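You operate a simulated robot arm through the tools that you are given. There is no shell and no other tool. Be economical: measure what you need, move in short steps, check, and stop when the job is done.

Carry out the task below with a simulated robot arm. There is one attempt and no reset: what you move stays moved.

JOB
Take the blue cap with the largest size on its label from the drawer cabinet worktop and leave it on the top of mould 40. Switch the zone two heat rocker on. Put the 84 heater coil from the blue table top on the air bench top and the 132 heater coil on the gold collar. Do these in any order. Set down upright: heater coil.
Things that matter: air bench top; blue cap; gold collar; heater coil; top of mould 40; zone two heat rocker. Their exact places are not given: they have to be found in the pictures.

The check looks at the end state, three seconds after you hand in, the way a careful person would. Anything else that was tipped, shoved, dropped, spilled or broken makes it a failure. Lids that push on must go on centred and level and be pressed home; caps that screw on are set level and turned clockwise until they are tight.

ROBOT AND FRAMES
A 6-joint arm with a fingered hand on a trunk, on a base that drives. Base frame: it is fixed to the floor where the robot stands at the start and does not move with it; the origin is under the middle of the robot, x ahead of it, y to its left, z up; the surface under the hand at the start is at about z = 0.9. Units: m, degrees, N and s.
With the tool pointing down near the work surface it reaches from about 0.4 to 0.92 m from the robot's upright axis, wherever it stands. Its first joint turns from -166.0 to 166.0 degrees. Places, roughly: air bench top [-3.4, 3.9, 0.9]; gold collar [-4.75, 5.75, 0.75]; heater coil [-4.75, 5.5, 0.75]; top of mould 40 [-4, 0.4, 0.6]; zone two heat rocker [-2.9, -1.4, 1]. Payload 5 kg.
Tool frame: the origin (TCP) lies between the finger pads and is the grasp point; the fingertips stand 0.036 m ahead of it; z points along the fingers, y is the line along which they close. The gripper opens to 0.12 m. The gripper's body begins 0.042 m behind the TCP. The gripper is a hand of 4 fingers: y runs from the thumb to the fingers, the wrist lies at [-0.019, -0.123, -0.211] in the tool frame.
Orientation is that of the tool frame in the base frame, as a unit quaternion [w, x, y, z]. With the fingers straight down and the wrist toward the robot, the tool's x, y and z point along [0, 1, 0], [1, 0, 0] and [0, 0, -1] of the base frame.

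CONTROLS
- The arm moves only by the tool apply_moves. Its argument "plan" is a list of rows, each an object of numbers (a shift or turn left out is 0): "wx", "wy", "wz": the turn, a rotation vector about the base's x, y, z in degrees; "x", "y", "z": the shift along the base's x, y, z in cm. In form: [{"wx": .., "wy": .., "wz": .., "x": .., "y": .., "z": ..}, ...]. A call has 1 to 12 rows; each row is the pose to reach, as a shift and turn from the pose commanded when the call began. A row lasts 0.2 s, in which the tool goes at most 0.05 m and 8.6 degrees; a call with a longer step from one row to the next is refused whole. A pose out of reach is approached as far as the arm can. The call stops where the force on the tool passes 40 N (or 10 N more than at its start, if that is more) or the arm is blocked; 0.2 s more then pass. In this call time passes only in rows, and 0.2 s behind the last. The reply holds the time, the measured pose of the TCP, the force on the tool along the base axes, the opening and the grip force, in the units named above and with some noise, with the torque about the TCP (base axes, N m) and any sound that the robot's microphone picked up, and new pictures: "views" is both (left out), scene, wrist or none.
- Cameras (640 x 400 px; columns grow to the right, rows downward): "scene" is now at [0.0926, -0.025, 1.6647]; the picture's right is [-0.35, -0.94, -0.00], its down [-0.70, 0.26, -0.67] and it looks along [0.62, -0.23, -0.75] (base axes); focal length 271 px, centre (320, 200). "wrist" rides on the gripper at [0.073, -0.101, -0.142] in the tool frame; the picture's right is [-0.79, 0.29, -0.54], its down [-0.56, -0.70, 0.44] and it looks along [-0.25, 0.65, 0.71] (tool axes); focal length 280 px, centre (320, 200).
- move_column(by): slides the trunk up (or, below 0, down) by that many m; the arm and the scene camera ride with it, the base frame stays. It gives what a move gives, with no picture.
- roll_base(legs): drives the robot by 1 to 6 legs, each [ahead, turn to the left] in m and degrees, along the robot's own axes; the way and the turn of a leg run together, so that a leg with both is an arc; at most 1.5 m and 180 degrees a leg. The arm and the cameras ride along, it lands a little off, and it stops where it bumps. It gives what a move gives, and a new picture of the scene camera.
- set_fingers(index, middle, ring, thumb_bend, thumb_turn): sets how far each is bent, from 0 (flat) to 100 (curled in); at 30 the hand is open as for a grip, at 70 the pads meet at the TCP. One left out holds its place. A second passes; each finger stops where it meets its share of the squeeze, and holds until it gets a number again. It is the only way to open and close the hand. It gives what a move gives, with no picture; readings hold the bend of each and the force on the fingers (four entries, about 0 where the hand has none), thumb and palm. thumb_turn goes from beside the hand (0) to across from the fingers (100), as for a grip.
- head_to(pan, tilt): turns the head with the scene camera to pan (to the left, within 86 degrees either way) and tilt (down, from -29 to 69), counted from straight ahead of the robot. It gives what a move gives, and a new picture of the scene camera.
- point_at(camera, pixels): for up to 12 pixels [column, row] of the newest picture of that camera ("zoom" is the newest enlarged one), the place [x, y, z] in the base frame of the surface seen there, good to about 0.002 m, but the place of the scene camera against the robot may be out by one fixed shift of up to 0.018 m in any direction. The clock stands still meanwhile.
- inspect(camera, box): a new picture of the part [left, top, right, bottom] of that camera's present view, enlarged. The clock stands still meanwhile.
- finish_job(): hands the job in; it is judged then, once.

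Go step by step. Measure first, check grasps and placings, and put right what went wrong. The budget is 110 turns and 260 pictures, counting those below and the enlarged ones. Unless the task says otherwise, let go and move clear before handing in.

The tools are called after ">>>" by a JSON object that holds its "fn" and its "kwargs". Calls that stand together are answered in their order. apply_moves: Moves the arm, as the interface text tells. Its arguments: {"type":"object","properties":{"plan":{"type":"array","items":{"type":"object","properties":{"wx":{"type":"number"},"wy":{"type":"number"},"wz":{"type":"number"},"x":{"type":"number"},"y":{"type":"number"},"z":{"type":"number"}}}},"views":{"type":"string","enum":["both","scene","wrist","none"]}},"required":["plan"]} The other tools are called the same way: move_column (by) slides the trunk up or down; set_fingers (index, middle, ring, thumb_bend, thumb_turn) moves the fingers one by one; roll_base (legs) drives the base; head_to (pan, tilt) turns the head that bears the scene camera; point_at (camera, pixels) gives the place of the surface under pixels of a picture; inspect (camera, box) takes an enlarged picture of a part of a camera's view; finish_job () hands the job in.

At the start:

```text
time_s: 0.0
position: [0.6561, -0.2833, 1.1266]
ee_rot: [0.0, 0.707, 0.707, 0.0]
wrist_force: [-0.4, -0.1, -0.1]
ft_torque: [-0.01, -0.06, -0.01]
opening: 0.1195
grip_force: 0.0
shape: jaw
bend: [30.0, 30.0, 30.0, 30.0, 98.0]
finger forces: [0.1, 0.0, 0.1, 0.1, 0.0, 0.0]
trunk travel left (down, up): [-0.675, 0.165]
robot x, y, heading: [0.0028, 0.0008, 0.0]
head pan, tilt: [-20.4, 48.2]
```

scene: 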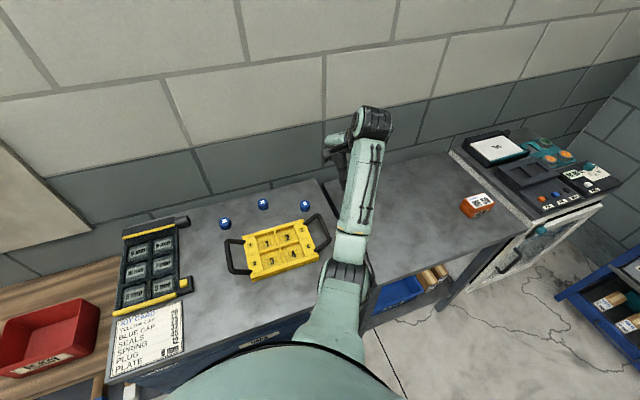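
wrist: 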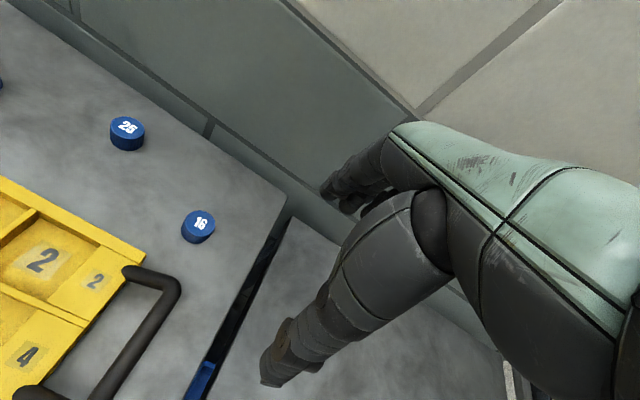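

The scene shows three blue caps near (225,223), (263,204), (305,205); I'll enlarge them to read labels and measure their places.

>>> {"fn": "inspect", "kwargs": {"camera": "scene", "box": [190, 170, 350, 270]}}

>>> {"fn": "point_at", "kwargs": {"camera": "scene", "pixels": [[225, 222], [263, 202], [305, 204], [215, 240], [280, 210]]}}

>>> {"fn": "point_at", "kwargs": {"camera": "wrist", "pixels": [[127, 126], [199, 222], [150, 200]]}}

```text
4.00 times, centred on (270, 220) of scene
```

zoom: 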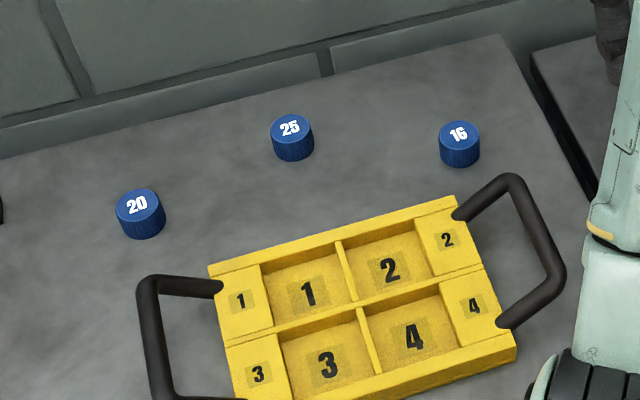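

```text
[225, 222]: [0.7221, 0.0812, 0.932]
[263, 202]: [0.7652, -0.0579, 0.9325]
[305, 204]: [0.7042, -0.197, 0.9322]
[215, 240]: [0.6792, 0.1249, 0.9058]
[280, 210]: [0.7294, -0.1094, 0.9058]
```

```text
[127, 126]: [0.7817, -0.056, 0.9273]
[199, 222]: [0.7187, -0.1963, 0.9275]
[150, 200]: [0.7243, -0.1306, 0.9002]
```

The 25 is the largest label (wrist picture pixel 127,126 → [0.782,-0.056], top 0.927). The scene camera reads about 0.015 short in x; I move above the cap, first staying high.

>>> {"fn": "apply_moves", "kwargs": {"plan": [{"x": 2.1, "y": 3.8, "z": -1}, {"x": 4.2, "y": 7.6, "z": -2}, {"x": 6.3, "y": 11.4, "z": -4}, {"x": 8.4, "y": 15.2, "z": -6}, {"x": 10.5, "y": 19, "z": -8}, {"x": 12.6, "y": 22.7, "z": -10}]}}

```text
time_s: 1.4
position: [0.7815, -0.0555, 1.0303]
ee_rot: [0.0, 0.707, 0.707, -0.001]
wrist_force: [0.2, 0.9, 0.2]
ft_torque: [-0.02, 0.0, 0.0]
opening: 0.1196
grip_force: 0.1
shape: jaw
bend: [30.0, 30.0, 30.0, 30.0, 98.0]
finger forces: [0.0, 0.0, 0.0, 0.1, 0.0, 0.0]
trunk travel left (down, up): [-0.675, 0.165]
robot x, y, heading: [-0.0005, -0.0005, 0.2]
head pan, tilt: [-20.4, 48.2]
```

scene: 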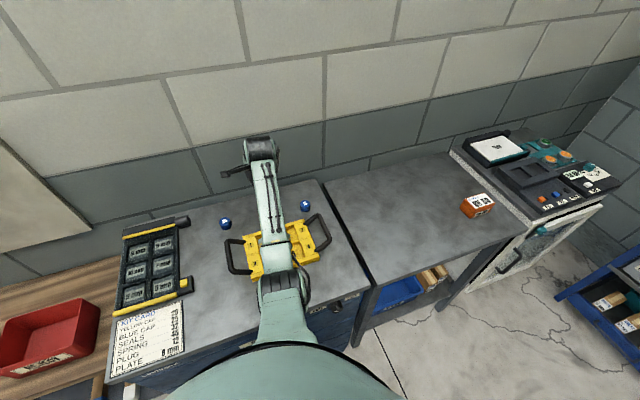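
wrist: 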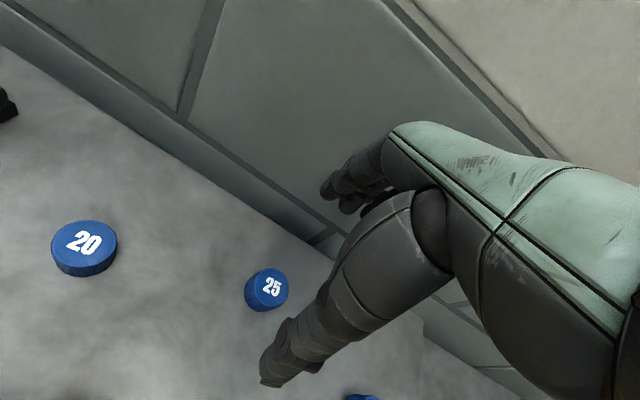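

Now over the cap (wrist pixel 270,287); I re-measure it, its edges and the wall.

>>> {"fn": "point_at", "kwargs": {"camera": "wrist", "pixels": [[270, 284], [252, 283], [287, 285], [270, 271], [268, 297], [290, 225], [300, 245]]}}

>>> {"fn": "inspect", "kwargs": {"camera": "wrist", "box": [200, 220, 360, 320]}}

```text
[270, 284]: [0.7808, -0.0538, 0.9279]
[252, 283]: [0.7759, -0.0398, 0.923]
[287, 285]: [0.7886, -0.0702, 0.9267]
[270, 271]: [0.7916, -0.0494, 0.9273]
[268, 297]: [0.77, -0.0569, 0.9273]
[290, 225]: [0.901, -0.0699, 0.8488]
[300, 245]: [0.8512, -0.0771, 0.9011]
```

```text
4.00 times, centred on (280, 270) of wrist
```

zoom: 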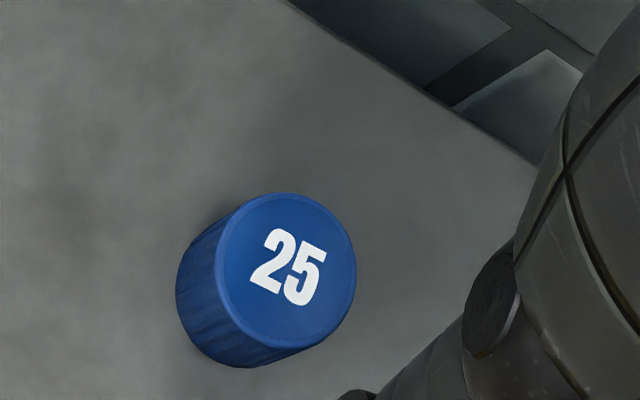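

Centre of the cap is about (0.779,-0.056); I lower to z≈0.941 so the tips end just above the top surface (0.900).

>>> {"fn": "apply_moves", "kwargs": {"plan": [{"x": -0.1, "z": -3}, {"x": -0.2, "z": -5.5}, {"x": -0.2, "z": -7.5}, {"x": -0.2, "z": -8.9}]}}

```text
time_s: 2.4
position: [0.7779, -0.0564, 0.9394]
ee_rot: [0.0, 0.707, 0.707, 0.0]
wrist_force: [0.2, 0.0, 0.6]
ft_torque: [0.01, 0.01, -0.02]
opening: 0.1194
grip_force: 0.2
shape: jaw
bend: [30.0, 30.0, 30.0, 30.0, 98.0]
finger forces: [0.0, 0.0, 0.1, 0.0, 0.0, 0.0]
trunk travel left (down, up): [-0.675, 0.165]
robot x, y, heading: [-0.0034, 0.0015, -0.1]
head pan, tilt: [-20.4, 48.2]
```

scene: 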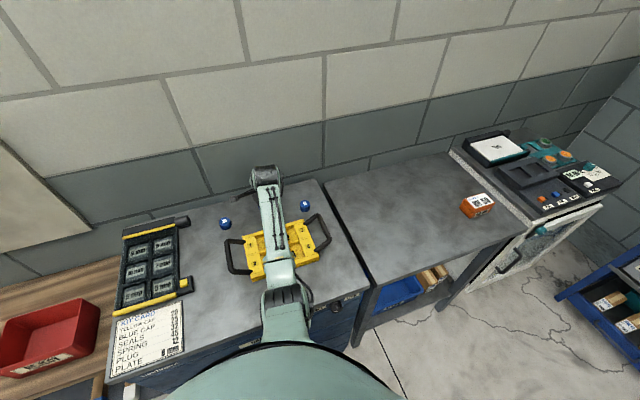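
wrist: 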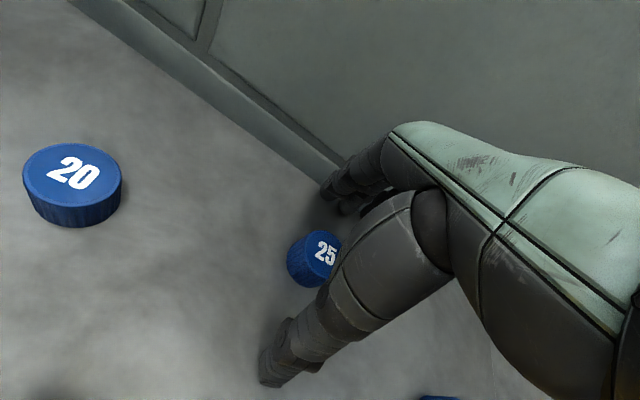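

The cap sits between thumb and fingers; closing now.

>>> {"fn": "set_fingers", "kwargs": {"index": 72, "middle": 72, "ring": 72, "thumb_bend": 72}}

>>> {"fn": "inspect", "kwargs": {"camera": "wrist", "box": [160, 150, 480, 400]}}

```text
time_s: 3.4
position: [0.7773, -0.0556, 0.9405]
ee_rot: [0.002, 0.707, 0.707, 0.0]
wrist_force: [2.1, -0.9, 6.7]
ft_torque: [0.02, 0.08, 0.0]
opening: 0.0288
grip_force: 18.6
shape: fingers
bend: [63.0, 65.0, 72.0, 63.0, 96.0]
finger forces: [8.3, 8.6, 0.1, 0.0, 18.5, 0.1]
trunk travel left (down, up): [-0.675, 0.165]
robot x, y, heading: [-0.0011, -0.0003, -0.1]
head pan, tilt: [-20.4, 48.2]
```

```text
1.60 times, centred on (320, 275) of wrist
```

zoom: 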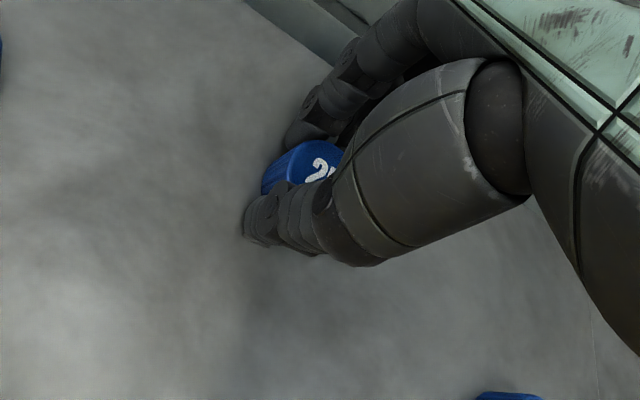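

The cap is gripped (grip 18.6 N, index, middle and thumb). Lifting straight up and checking.

>>> {"fn": "apply_moves", "kwargs": {"plan": [{"z": 2}, {"z": 5}, {"z": 9}, {"z": 13}, {"z": 17}]}}

>>> {"fn": "inspect", "kwargs": {"camera": "wrist", "box": [220, 180, 460, 330]}}

```text
time_s: 4.6
position: [0.7799, -0.0564, 1.1043]
ee_rot: [0.0, 0.707, 0.707, 0.001]
wrist_force: [-0.9, 0.0, -1.2]
ft_torque: [-0.01, -0.04, -0.01]
opening: 0.0288
grip_force: 14.7
shape: fingers
bend: [63.0, 65.0, 72.0, 63.0, 95.0]
finger forces: [7.4, 7.7, 0.0, 0.0, 14.6, 0.0]
trunk travel left (down, up): [-0.675, 0.165]
robot x, y, heading: [-0.0025, -0.0001, 0.1]
head pan, tilt: [-20.4, 48.2]
```

scene: 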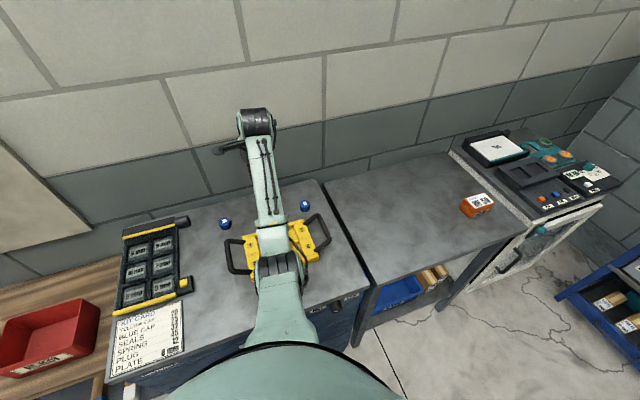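
wrist: 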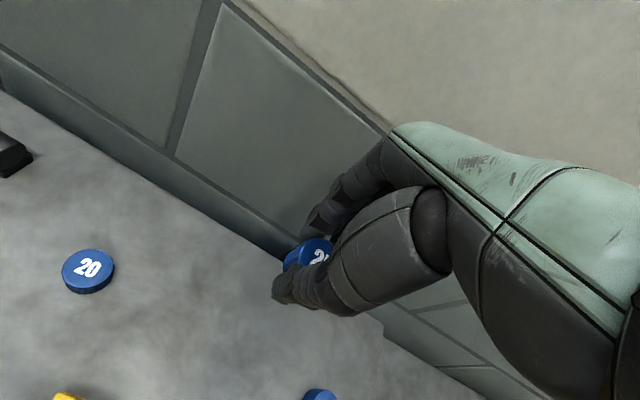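

```text
2.67 times, centred on (340, 255) of wrist
```

zoom: 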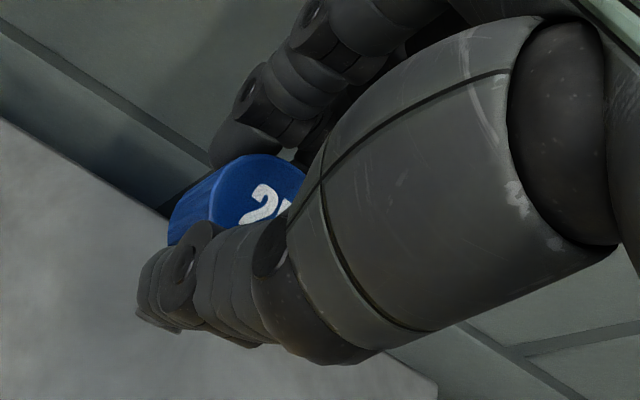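

The cap is held well. I pull the arm in toward the body before driving, then back off.

>>> {"fn": "apply_moves", "kwargs": {"plan": [{"x": -4, "z": 2}, {"x": -8, "z": 4}, {"x": -12, "z": 6}, {"x": -16, "z": 8}, {"x": -20, "z": 10}, {"x": -24, "z": 11}, {"x": -28, "z": 12}], "views": "none"}}

>>> {"fn": "head_to", "kwargs": {"pan": 80, "tilt": 20}}

>>> {"fn": "head_to", "kwargs": {"pan": -80, "tilt": 20}}

```text
time_s: 6.2
position: [0.5517, -0.0688, 1.1011]
ee_rot: [0.008, 0.706, 0.708, 0.009]
wrist_force: [-1.5, -0.1, 1.0]
ft_torque: [0.01, -0.04, -0.02]
opening: 0.0286
grip_force: 15.0
shape: fingers
bend: [63.0, 65.0, 72.0, 63.0, 95.0]
finger forces: [7.2, 7.9, 0.0, 0.0, 14.5, 0.0]
out of reach, approached as far as the arm can: row 4, 5, 6, 7
trunk travel left (down, up): [-0.675, 0.165]
robot x, y, heading: [0.0025, 0.0003, -0.1]
head pan, tilt: [-20.4, 48.2]
```

```text
time_s: 8.0
position: [0.5535, -0.0691, 1.0996]
ee_rot: [0.007, 0.707, 0.707, 0.006]
wrist_force: [0.0, 0.5, -0.9]
ft_torque: [0.02, 0.03, -0.02]
opening: 0.0289
grip_force: 14.3
shape: fingers
bend: [63.0, 65.0, 72.0, 63.0, 95.0]
finger forces: [7.2, 8.0, 0.0, 0.0, 14.5, 0.1]
trunk travel left (down, up): [-0.675, 0.165]
robot x, y, heading: [-0.0016, 0.0072, 0.0]
head pan, tilt: [80.0, 20.0]
```

scene: 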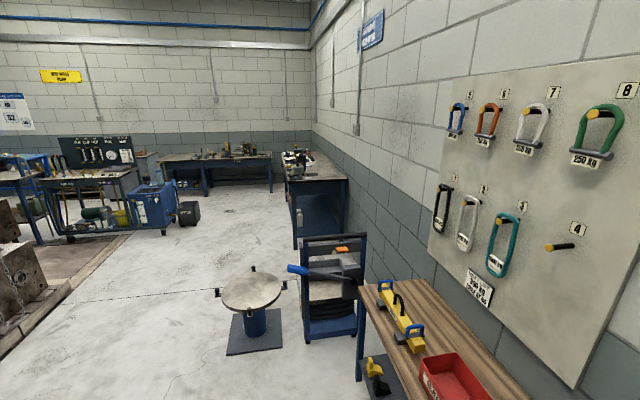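

```text
time_s: 10.4
position: [0.5541, -0.0702, 1.0996]
ee_rot: [0.006, 0.707, 0.707, 0.007]
wrist_force: [0.0, 0.8, -1.3]
ft_torque: [-0.02, 0.01, -0.03]
opening: 0.0289
grip_force: 14.9
shape: fingers
bend: [63.0, 65.0, 72.0, 63.0, 95.0]
finger forces: [7.2, 7.9, 0.0, 0.1, 14.5, 0.1]
trunk travel left (down, up): [-0.675, 0.165]
robot x, y, heading: [0.0011, -0.0016, 0.3]
head pan, tilt: [-80.0, 20.0]
```

scene: 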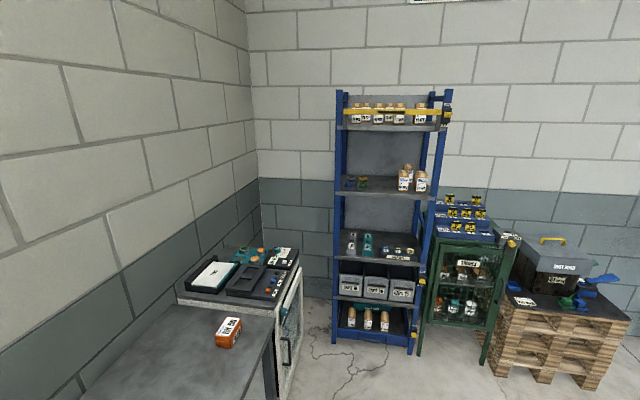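

Left side is open floor. I back off 0.4 m and turn left to see behind.

>>> {"fn": "head_to", "kwargs": {"pan": 0, "tilt": 20}}

>>> {"fn": "roll_base", "kwargs": {"legs": [[-0.4, 0], [0, 100]]}}

>>> {"fn": "head_to", "kwargs": {"pan": 70, "tilt": 20}}

```text
time_s: 12.0
position: [0.5518, -0.0688, 1.0991]
ee_rot: [0.007, 0.707, 0.707, 0.006]
wrist_force: [0.1, 0.1, 0.2]
ft_torque: [0.02, 0.02, 0.0]
opening: 0.0288
grip_force: 14.9
shape: fingers
bend: [63.0, 65.0, 72.0, 63.0, 95.0]
finger forces: [7.2, 7.9, 0.0, 0.1, 14.6, 0.0]
trunk travel left (down, up): [-0.675, 0.165]
robot x, y, heading: [0.0017, -0.0027, -0.1]
head pan, tilt: [0.0, 20.0]
```

scene: 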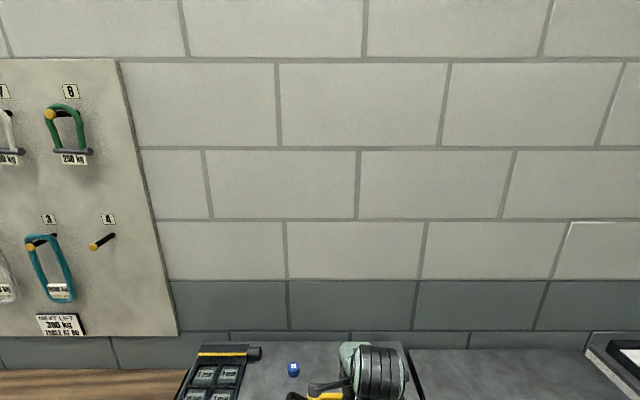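

```text
time_s: 19.8
position: [-0.4538, 0.5549, 1.0983]
ee_rot: [0.0, -0.099, 0.995, 0.008]
wrist_force: [-1.0, -0.8, 0.1]
ft_torque: [0.01, -0.01, 0.02]
opening: 0.0285
grip_force: 13.8
shape: fingers
bend: [63.0, 65.0, 72.0, 63.0, 95.0]
finger forces: [6.9, 7.5, 0.0, 0.0, 13.7, 0.0]
trunk travel left (down, up): [-0.675, 0.165]
robot x, y, heading: [-0.4123, -0.0001, 101.7]
head pan, tilt: [0.0, 20.0]
```

scene: 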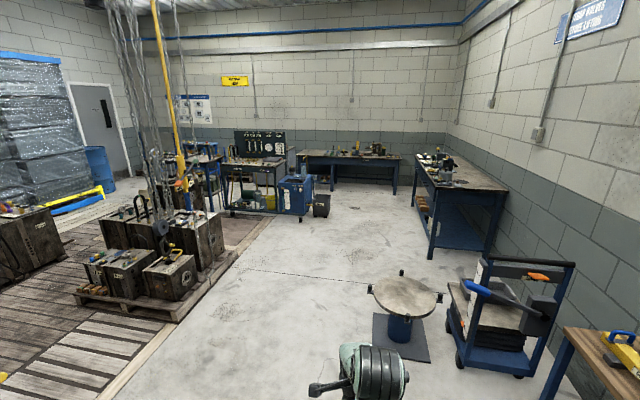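

```text
time_s: 21.2
position: [-0.4536, 0.5555, 1.0993]
ee_rot: [-0.001, -0.1, 0.995, 0.01]
wrist_force: [-0.1, 0.2, -0.3]
ft_torque: [0.01, 0.04, 0.01]
opening: 0.028
grip_force: 14.4
shape: fingers
bend: [63.0, 65.0, 72.0, 63.0, 95.0]
finger forces: [6.8, 7.6, 0.1, 0.0, 13.7, 0.1]
trunk travel left (down, up): [-0.675, 0.165]
robot x, y, heading: [-0.4113, 0.0019, 101.6]
head pan, tilt: [70.0, 20.0]
```

scene: 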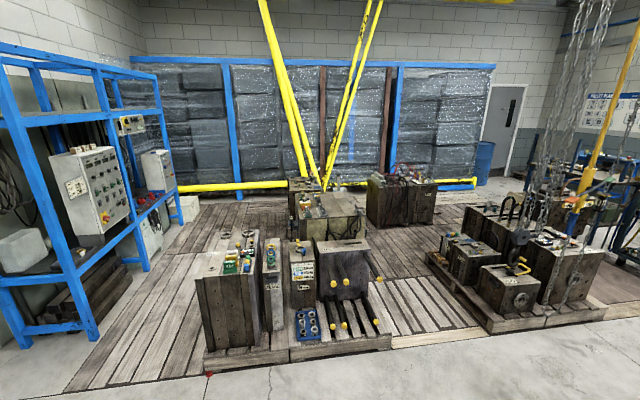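

The control panels (90,190) are near the rocker's place and moulds are at (230–330,290). I check coordinates and enlarge.

>>> {"fn": "point_at", "kwargs": {"camera": "scene", "pixels": [[95, 195], [155, 170], [230, 260], [300, 258], [340, 245], [325, 205], [400, 185], [510, 290], [310, 320], [345, 310], [480, 240], [300, 185]]}}

>>> {"fn": "inspect", "kwargs": {"camera": "scene", "box": [190, 160, 450, 360]}}

>>> {"fn": "inspect", "kwargs": {"camera": "scene", "box": [30, 100, 190, 240]}}

```text
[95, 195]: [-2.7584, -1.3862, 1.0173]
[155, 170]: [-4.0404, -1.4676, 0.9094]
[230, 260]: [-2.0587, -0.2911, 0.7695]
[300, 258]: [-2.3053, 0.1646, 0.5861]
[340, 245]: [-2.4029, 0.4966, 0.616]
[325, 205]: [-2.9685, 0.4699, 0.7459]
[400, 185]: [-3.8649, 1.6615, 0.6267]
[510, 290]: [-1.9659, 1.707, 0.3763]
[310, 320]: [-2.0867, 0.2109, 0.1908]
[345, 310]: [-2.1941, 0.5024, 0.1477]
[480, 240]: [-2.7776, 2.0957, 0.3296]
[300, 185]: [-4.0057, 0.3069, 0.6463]
```

```text
2.00 times, centred on (320, 260) of scene
```

zoom: 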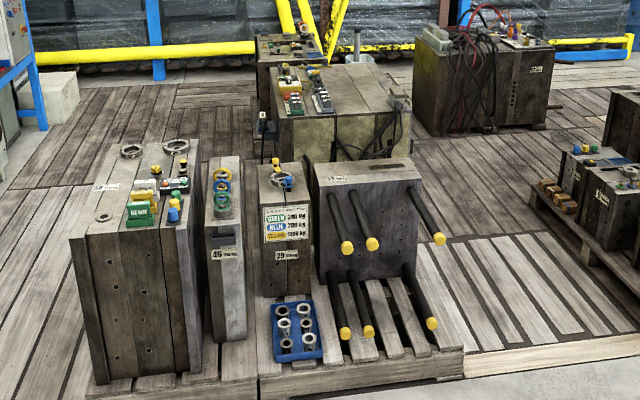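

```text
2.86 times, centred on (110, 170) of scene
```

zoom: 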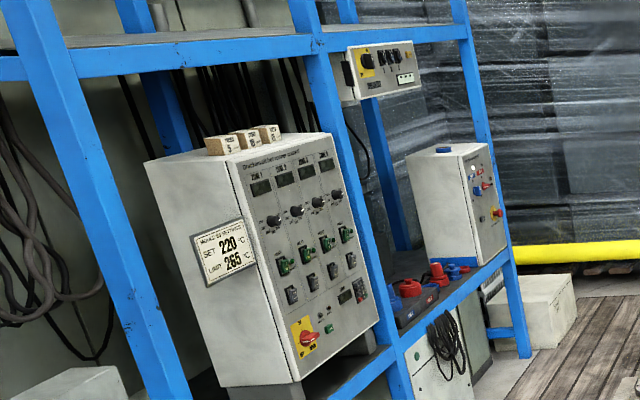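

Mould 40 seems to be the rear mould (300,185). I measure the corridor between rack and moulds.

>>> {"fn": "point_at", "kwargs": {"camera": "scene", "pixels": [[205, 370], [208, 345], [25, 345], [95, 335], [148, 270], [190, 215], [150, 300], [60, 370], [255, 205], [292, 225], [190, 240], [260, 235]]}}

>>> {"fn": "inspect", "kwargs": {"camera": "scene", "box": [270, 160, 370, 240]}}

```text
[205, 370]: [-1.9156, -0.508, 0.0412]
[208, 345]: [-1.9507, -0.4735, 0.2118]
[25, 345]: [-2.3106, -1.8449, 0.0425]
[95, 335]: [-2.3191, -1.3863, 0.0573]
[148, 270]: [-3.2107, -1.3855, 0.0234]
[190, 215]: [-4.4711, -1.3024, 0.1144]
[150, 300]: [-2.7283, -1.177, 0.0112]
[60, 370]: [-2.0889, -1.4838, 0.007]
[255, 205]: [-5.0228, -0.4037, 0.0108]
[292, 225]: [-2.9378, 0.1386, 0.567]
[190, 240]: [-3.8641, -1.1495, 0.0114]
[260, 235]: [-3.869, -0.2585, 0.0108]
```

```text
5.00 times, centred on (320, 200) of scene
```

zoom: 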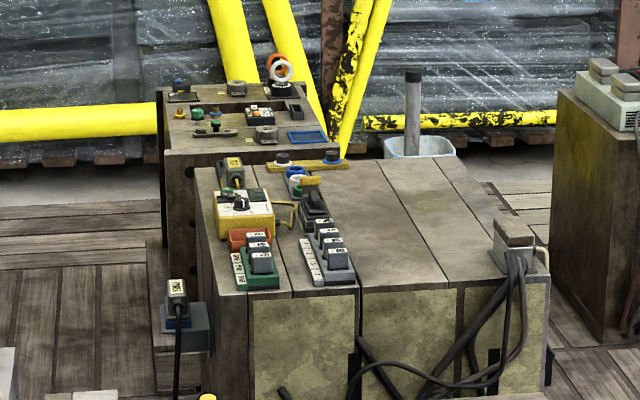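

Corridor spans y≈-0.5 to -1.38; I'll drive along y≈-0.93. First turn to face (-1.3,-0.93) and look.

>>> {"fn": "roll_base", "kwargs": {"legs": [[0, 124]]}}

>>> {"fn": "head_to", "kwargs": {"pan": 0, "tilt": 35}}

```text
time_s: 27.8
position: [-0.8328, -0.3658, 1.0991]
ee_rot: [0.009, 0.933, -0.36, -0.004]
wrist_force: [-0.4, 0.2, -0.1]
ft_torque: [0.01, -0.01, -0.02]
opening: 0.0278
grip_force: 13.8
shape: fingers
bend: [64.0, 65.0, 72.0, 63.0, 95.0]
finger forces: [6.6, 7.5, 0.0, 0.0, 13.1, 0.0]
trunk travel left (down, up): [-0.675, 0.165]
robot x, y, heading: [-0.4149, -0.0011, -132.3]
head pan, tilt: [70.0, 20.0]
```

scene: 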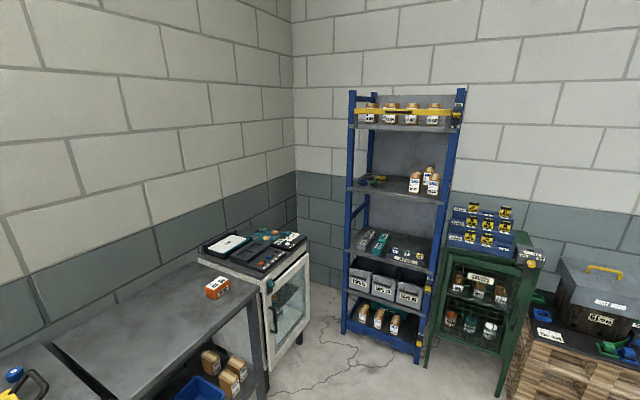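

```text
time_s: 29.2
position: [-0.8336, -0.3662, 1.099]
ee_rot: [0.008, 0.933, -0.36, -0.003]
wrist_force: [0.0, 0.6, -0.4]
ft_torque: [0.01, -0.01, -0.01]
opening: 0.0277
grip_force: 14.1
shape: fingers
bend: [64.0, 65.0, 72.0, 63.0, 95.0]
finger forces: [6.5, 7.6, 0.0, 0.1, 13.2, 0.1]
trunk travel left (down, up): [-0.675, 0.165]
robot x, y, heading: [-0.4108, 0.0033, -132.0]
head pan, tilt: [0.0, 35.0]
```

scene: 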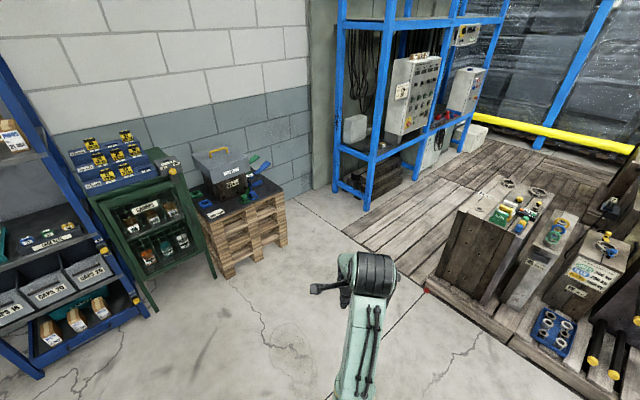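

Path is clear. Drive to (-1.25,-0.93), straighten along -x, and go forward 1 m.

>>> {"fn": "roll_base", "kwargs": {"legs": [[1.25, 0], [0, -48], [0.9, 0]]}}

```text
time_s: 43.3
position: [-2.6725, -0.8555, 1.0978]
ee_rot: [0.007, 0.71, -0.705, -0.006]
wrist_force: [1.7, 0.5, -0.7]
ft_torque: [-0.01, 0.01, 0.02]
opening: 0.0277
grip_force: 13.7
shape: fingers
bend: [64.0, 65.0, 72.0, 63.0, 95.0]
finger forces: [6.5, 7.9, 0.0, 0.0, 13.2, 0.1]
trunk travel left (down, up): [-0.675, 0.165]
robot x, y, heading: [-2.1148, -0.9234, -179.3]
head pan, tilt: [0.0, 35.0]
```

scene: 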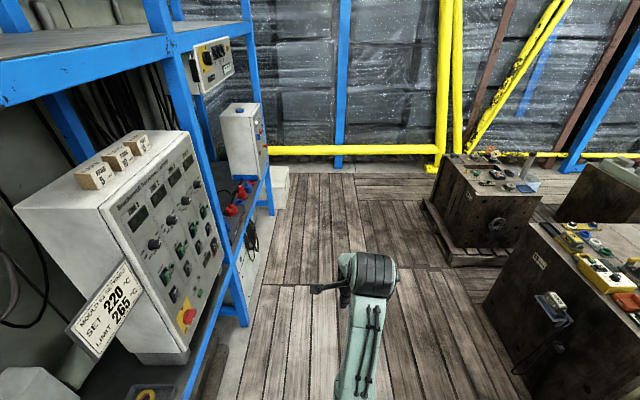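

In the corridor. I enlarge the rear mould (490,190) and measure it.

>>> {"fn": "inspect", "kwargs": {"camera": "scene", "box": [410, 130, 570, 270]}}

>>> {"fn": "point_at", "kwargs": {"camera": "scene", "pixels": [[445, 158], [468, 184], [535, 190], [500, 170], [425, 205], [455, 262], [485, 300], [540, 225], [270, 210], [280, 170]]}}

>>> {"fn": "inspect", "kwargs": {"camera": "scene", "box": [80, 120, 240, 360]}}

```text
2.86 times, centred on (490, 200) of scene
```

zoom: 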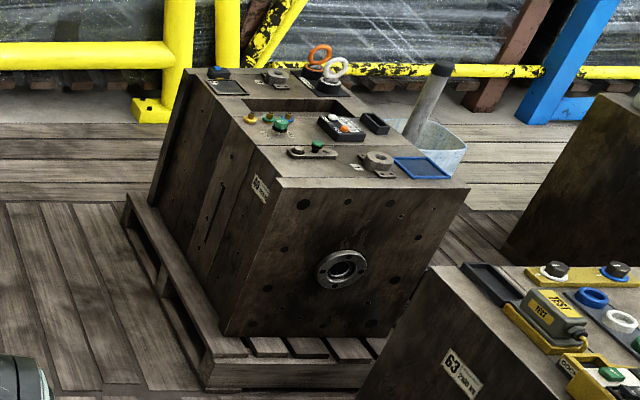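

```text
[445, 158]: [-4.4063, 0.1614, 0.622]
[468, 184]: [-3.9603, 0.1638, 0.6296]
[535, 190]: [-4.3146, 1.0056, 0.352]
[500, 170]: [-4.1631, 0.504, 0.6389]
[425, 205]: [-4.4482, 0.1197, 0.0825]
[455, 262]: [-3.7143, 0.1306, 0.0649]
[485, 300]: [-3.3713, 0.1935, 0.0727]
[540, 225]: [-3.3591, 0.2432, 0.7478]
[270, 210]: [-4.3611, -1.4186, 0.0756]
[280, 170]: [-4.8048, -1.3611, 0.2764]
```

```text
1.67 times, centred on (160, 240) of scene
```

zoom: 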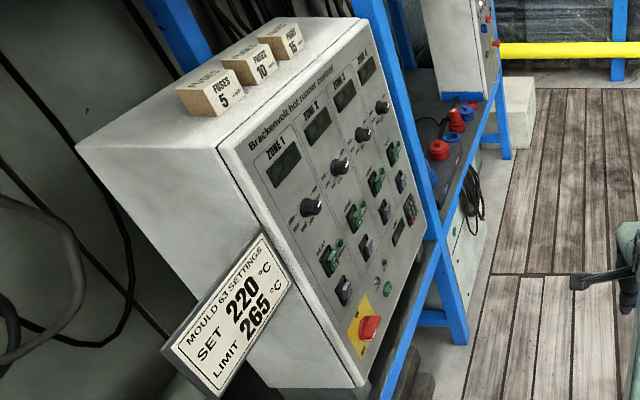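

The mould ahead-right has label at zoom (262,190); I'll drive up beside it, face it, and read the label.

>>> {"fn": "roll_base", "kwargs": {"legs": [[1.0, 0], [0.95, 0], [0, -90]]}}

>>> {"fn": "head_to", "kwargs": {"pan": 0, "tilt": 40}}

>>> {"fn": "inspect", "kwargs": {"camera": "scene", "box": [160, 80, 480, 320]}}

```text
time_s: 58.3
position: [-3.9945, -0.3572, 1.0994]
ee_rot: [0.0, -0.018, 1.0, 0.009]
wrist_force: [0.3, 0.0, 0.1]
ft_torque: [0.0, -0.02, 0.0]
opening: 0.0272
grip_force: 12.7
shape: fingers
bend: [64.0, 65.0, 72.0, 63.0, 95.0]
finger forces: [6.5, 7.8, 0.0, 0.1, 12.8, 0.1]
trunk travel left (down, up): [-0.675, 0.165]
robot x, y, heading: [-4.042, -0.9109, 92.1]
head pan, tilt: [0.0, 35.0]
```

scene: 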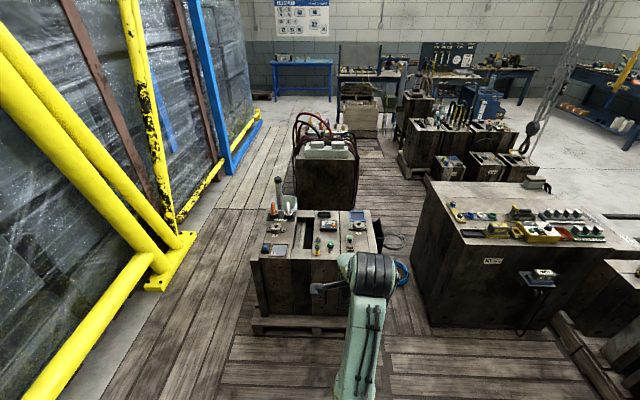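

```text
time_s: 59.0
position: [-3.9944, -0.3575, 1.0991]
ee_rot: [0.0, -0.018, 1.0, 0.011]
wrist_force: [-0.3, 0.2, 0.9]
ft_torque: [0.01, 0.02, -0.03]
opening: 0.0275
grip_force: 13.7
shape: fingers
bend: [64.0, 65.0, 72.0, 63.0, 95.0]
finger forces: [6.4, 7.8, 0.1, 0.1, 12.8, 0.0]
trunk travel left (down, up): [-0.675, 0.165]
robot x, y, heading: [-4.0427, -0.9121, 92.2]
head pan, tilt: [0.0, 40.0]
```

scene: 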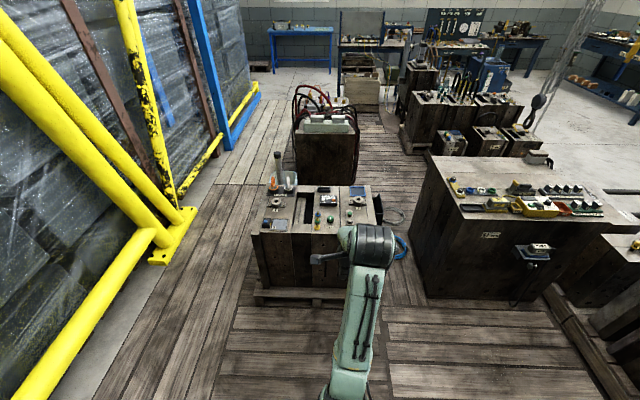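

```text
1.67 times, centred on (320, 200) of scene
```

zoom: 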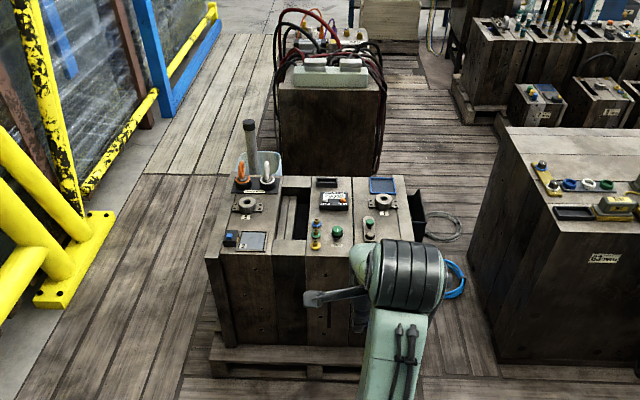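

The mould top has free steel area. I drive 0.4 m nearer and look at the top with the wrist camera as well.

>>> {"fn": "roll_base", "kwargs": {"legs": [[0.4, 0]]}}

>>> {"fn": "apply_moves", "kwargs": {"plan": [{"y": 1, "z": -1}]}}

>>> {"fn": "inspect", "kwargs": {"camera": "scene", "box": [180, 140, 500, 340]}}

```text
time_s: 61.7
position: [-4.0069, 0.0455, 1.0989]
ee_rot: [-0.001, -0.016, 1.0, 0.01]
wrist_force: [0.0, 0.7, -0.3]
ft_torque: [0.0, -0.03, 0.04]
opening: 0.0274
grip_force: 13.5
shape: fingers
bend: [64.0, 65.0, 72.0, 63.0, 95.0]
finger forces: [6.5, 8.0, 0.0, 0.0, 12.8, 0.0]
trunk travel left (down, up): [-0.675, 0.165]
robot x, y, heading: [-4.0627, -0.5107, 92.0]
head pan, tilt: [0.0, 40.0]
```

scene: 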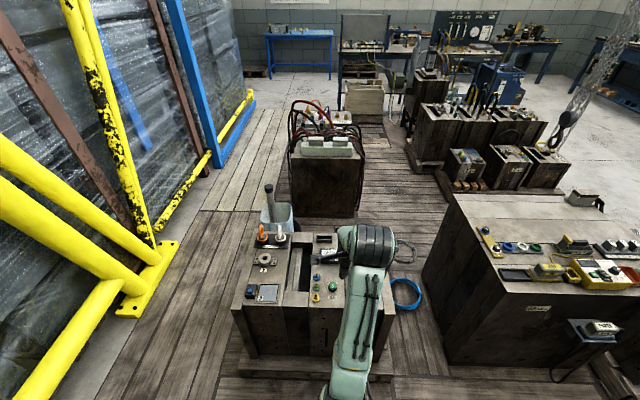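

```text
time_s: 62.1
position: [-4.0075, 0.0549, 1.0877]
ee_rot: [0.0, -0.016, 1.0, 0.01]
wrist_force: [0.0, -0.4, -0.1]
ft_torque: [-0.03, -0.01, 0.0]
opening: 0.0275
grip_force: 13.2
shape: fingers
bend: [64.0, 65.0, 72.0, 63.0, 95.0]
finger forces: [6.3, 7.8, 0.0, 0.0, 12.8, 0.0]
trunk travel left (down, up): [-0.675, 0.165]
robot x, y, heading: [-4.0582, -0.5086, 92.1]
head pan, tilt: [0.0, 40.0]
```

scene: 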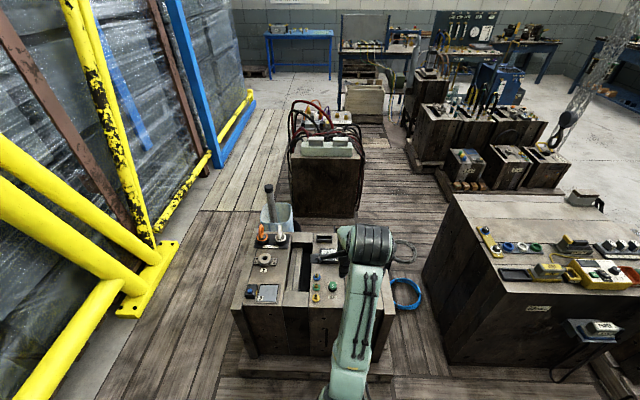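
wrist: 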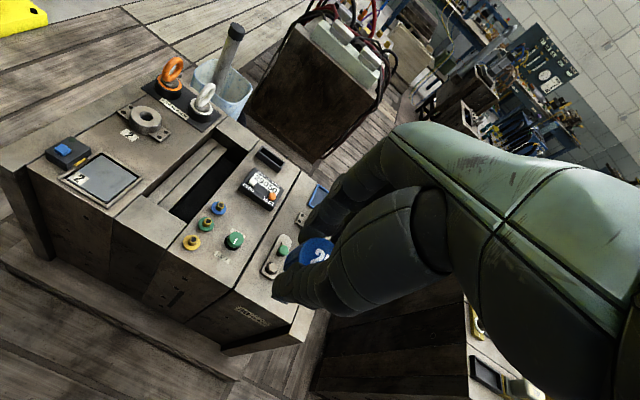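

```text
2.00 times, centred on (340, 240) of scene
```

zoom: 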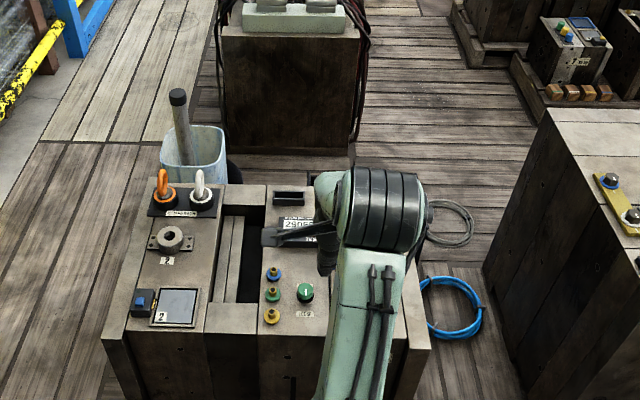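

I enlarge the wrist view to read the mould label and pick a free spot.

>>> {"fn": "inspect", "kwargs": {"camera": "wrist", "box": [130, 210, 330, 350]}}

>>> {"fn": "inspect", "kwargs": {"camera": "wrist", "box": [20, 60, 320, 260]}}

>>> {"fn": "point_at", "kwargs": {"camera": "wrist", "pixels": [[245, 300], [290, 310], [225, 275], [300, 322], [265, 280], [190, 275], [120, 215], [155, 245], [60, 195], [195, 160], [233, 240], [275, 268]]}}

```text
2.86 times, centred on (230, 280) of wrist
```

zoom: 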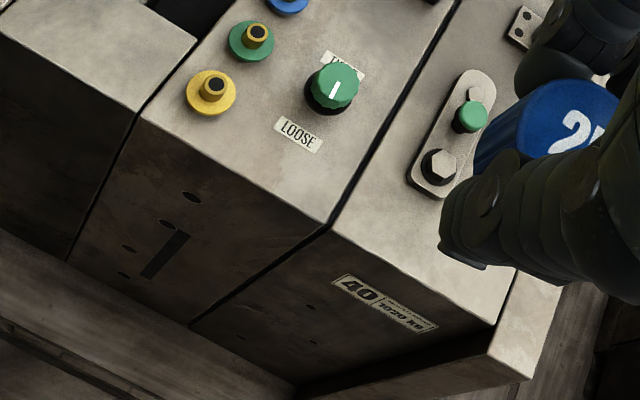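

```text
2.00 times, centred on (170, 160) of wrist
```

zoom: 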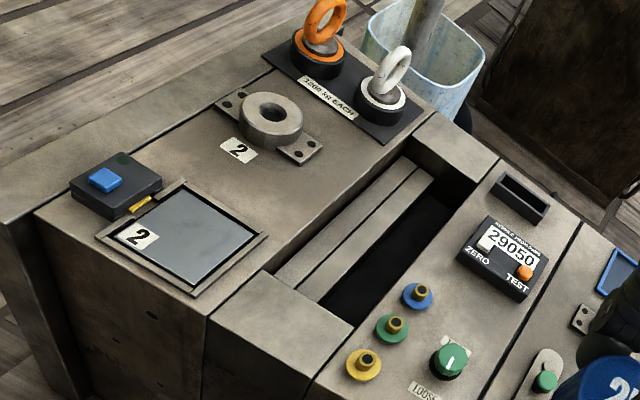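

```text
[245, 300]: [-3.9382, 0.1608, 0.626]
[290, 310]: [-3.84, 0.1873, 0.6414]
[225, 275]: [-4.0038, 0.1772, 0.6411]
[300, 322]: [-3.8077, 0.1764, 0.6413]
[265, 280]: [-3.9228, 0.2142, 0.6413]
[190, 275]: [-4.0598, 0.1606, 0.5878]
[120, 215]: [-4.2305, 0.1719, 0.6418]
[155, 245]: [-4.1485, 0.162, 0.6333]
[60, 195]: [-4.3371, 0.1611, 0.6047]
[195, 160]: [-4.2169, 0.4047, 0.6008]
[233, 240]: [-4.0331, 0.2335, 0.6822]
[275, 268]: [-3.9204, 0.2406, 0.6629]
```

Label reads 40. I measure candidate free areas: the plate between the round collar and the glass panel, and the front block left of the "LOOSE" knob.

>>> {"fn": "point_at", "kwargs": {"camera": "wrist", "pixels": [[110, 143], [130, 155], [155, 165], [165, 180], [90, 165], [135, 175], [155, 140], [72, 145], [130, 205], [175, 220], [150, 215], [160, 112]]}}

```text
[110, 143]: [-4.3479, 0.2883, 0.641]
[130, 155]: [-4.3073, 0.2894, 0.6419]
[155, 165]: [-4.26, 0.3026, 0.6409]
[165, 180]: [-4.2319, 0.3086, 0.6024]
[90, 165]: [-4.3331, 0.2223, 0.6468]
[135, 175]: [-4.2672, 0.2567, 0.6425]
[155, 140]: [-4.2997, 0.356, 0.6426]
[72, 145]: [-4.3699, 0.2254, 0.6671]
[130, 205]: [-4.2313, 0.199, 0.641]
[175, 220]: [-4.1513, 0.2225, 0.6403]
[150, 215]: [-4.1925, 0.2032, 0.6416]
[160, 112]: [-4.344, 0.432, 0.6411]
```

The front block at x -4.24…-4.13, y 0.165…0.24 (z 0.641) is bare; target cap centre (-4.19,0.205). Lower trunk 0.25 and move above it.

>>> {"fn": "move_column", "kwargs": {"by": -0.25}}

>>> {"fn": "apply_moves", "kwargs": {"plan": [{"x": -4, "y": 2, "z": 0}, {"x": -8, "y": 5}, {"x": -12, "y": 8}, {"x": -15, "y": 11}, {"x": -18.2, "y": 14.5}]}}

>>> {"fn": "inspect", "kwargs": {"camera": "wrist", "box": [150, 150, 390, 350]}}

```text
time_s: 64.7
position: [-4.007, 0.0558, 0.8396]
ee_rot: [-0.001, -0.015, 1.0, 0.01]
wrist_force: [-0.3, 0.4, 0.3]
ft_torque: [0.01, 0.01, -0.01]
opening: 0.0271
grip_force: 13.5
shape: fingers
bend: [64.0, 65.0, 72.0, 63.0, 95.0]
finger forces: [6.3, 7.9, 0.1, 0.0, 12.8, 0.1]
trunk travel left (down, up): [-0.425, 0.415]
robot x, y, heading: [-4.056, -0.5096, 91.7]
head pan, tilt: [0.0, 40.0]
```

```text
time_s: 65.9
position: [-4.1901, 0.1999, 0.8375]
ee_rot: [0.001, -0.016, 1.0, 0.01]
wrist_force: [-0.6, 0.1, -0.2]
ft_torque: [-0.01, -0.01, -0.03]
opening: 0.0272
grip_force: 13.5
shape: fingers
bend: [64.0, 65.0, 72.0, 63.0, 95.0]
finger forces: [6.4, 7.9, 0.0, 0.0, 12.8, 0.0]
trunk travel left (down, up): [-0.425, 0.415]
robot x, y, heading: [-4.0593, -0.5052, 91.9]
head pan, tilt: [0.0, 40.0]
```

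scene: 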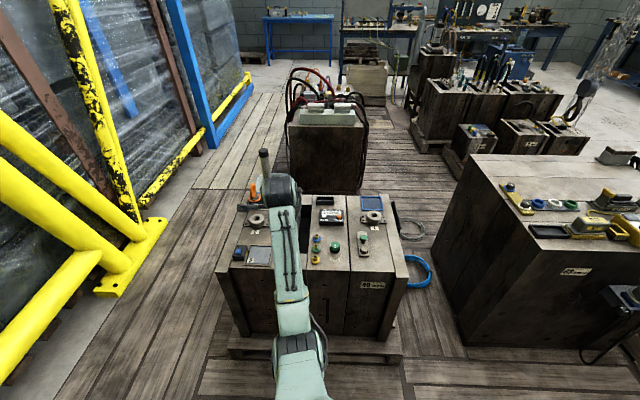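
wrist: 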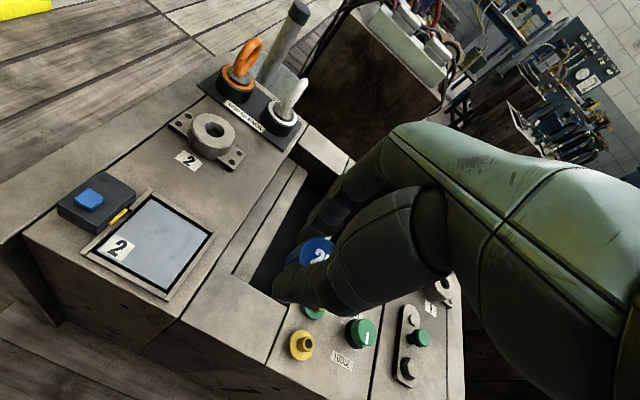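

```text
2.00 times, centred on (270, 250) of wrist
```

zoom: 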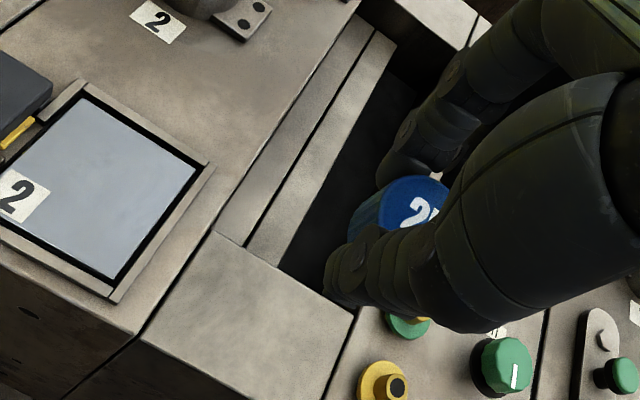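

I measure the block corners, buttons and the held cap.

>>> {"fn": "point_at", "kwargs": {"camera": "wrist", "pixels": [[184, 314], [214, 272], [286, 303], [262, 355], [303, 343], [362, 333], [317, 245], [308, 255], [240, 315]]}}

```text
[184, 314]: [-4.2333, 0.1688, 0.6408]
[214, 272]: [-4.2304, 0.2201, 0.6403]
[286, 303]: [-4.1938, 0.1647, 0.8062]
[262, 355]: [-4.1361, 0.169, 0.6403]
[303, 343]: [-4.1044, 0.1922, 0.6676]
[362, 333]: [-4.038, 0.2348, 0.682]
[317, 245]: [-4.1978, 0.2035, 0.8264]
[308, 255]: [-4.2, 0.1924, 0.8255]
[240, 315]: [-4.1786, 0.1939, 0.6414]
```

Block and cap line up; cap at (-4.198,0.203). Lowering toward the surface.

>>> {"fn": "apply_moves", "kwargs": {"plan": [{"z": -4, "x": 0.2}, {"z": -8, "x": 0.2}, {"z": -12, "x": 0.2}, {"z": -14, "x": 0.2}, {"z": -15.2, "x": 0.2}], "views": "wrist"}}

>>> {"fn": "inspect", "kwargs": {"camera": "wrist", "box": [200, 180, 400, 320]}}

```text
time_s: 67.1
position: [-4.1853, 0.1992, 0.6864]
ee_rot: [0.0, -0.016, 1.0, 0.01]
wrist_force: [0.8, -0.6, 0.1]
ft_torque: [0.02, 0.0, 0.02]
opening: 0.0271
grip_force: 13.6
shape: fingers
bend: [64.0, 65.0, 72.0, 63.0, 95.0]
finger forces: [6.4, 7.9, 0.1, 0.1, 12.9, 0.0]
trunk travel left (down, up): [-0.425, 0.415]
robot x, y, heading: [-4.0554, -0.5129, 91.7]
head pan, tilt: [0.0, 40.0]
```

wrist: 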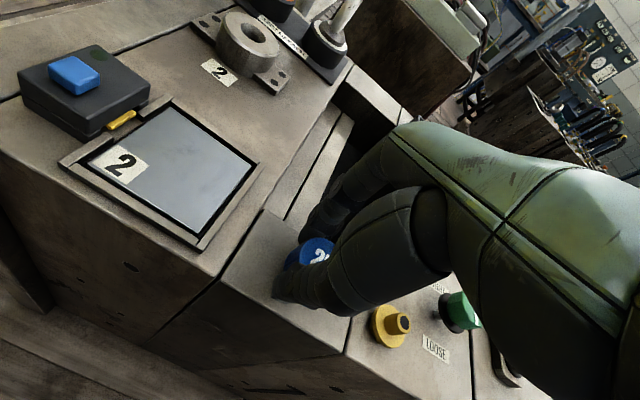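

```text
2.86 times, centred on (300, 250) of wrist
```

zoom: 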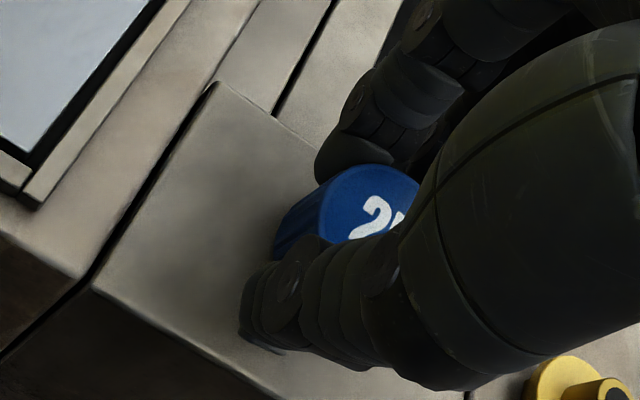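

Well placed over the block; lowering the last millimetres until contact.

>>> {"fn": "apply_moves", "kwargs": {"plan": [{"z": -0.2}, {"z": -0.4}, {"z": -0.55}], "views": "none"}}

```text
time_s: 67.9
position: [-4.1869, 0.1989, 0.6802]
ee_rot: [0.0, -0.016, 1.0, 0.01]
wrist_force: [-0.1, -0.8, -0.1]
ft_torque: [0.01, -0.03, 0.0]
opening: 0.0273
grip_force: 14.0
shape: fingers
bend: [64.0, 65.0, 72.0, 63.0, 95.0]
finger forces: [6.3, 8.0, 0.1, 0.1, 12.9, 0.0]
trunk travel left (down, up): [-0.425, 0.415]
robot x, y, heading: [-4.0594, -0.5129, 92.2]
head pan, tilt: [0.0, 40.0]
```

>>> {"fn": "apply_moves", "kwargs": {"plan": [{"z": -0.15}, {"z": -0.3}, {"z": -0.4}], "views": "wrist"}}

```text
time_s: 68.7
position: [-4.1869, 0.1999, 0.6799]
ee_rot: [-0.001, -0.015, 1.0, 0.013]
wrist_force: [0.7, -2.9, 21.9]
ft_torque: [-0.8, 0.08, 0.03]
opening: 0.027
grip_force: 24.3
shape: fingers
bend: [64.0, 66.0, 72.0, 63.0, 96.0]
finger forces: [6.3, 8.2, 0.0, 0.1, 33.9, 0.1]
trunk travel left (down, up): [-0.425, 0.415]
robot x, y, heading: [-4.0558, -0.5106, 92.0]
head pan, tilt: [0.0, 40.0]
```

wrist: 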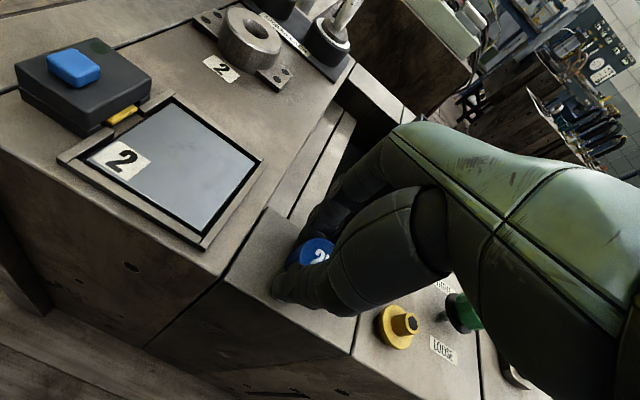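

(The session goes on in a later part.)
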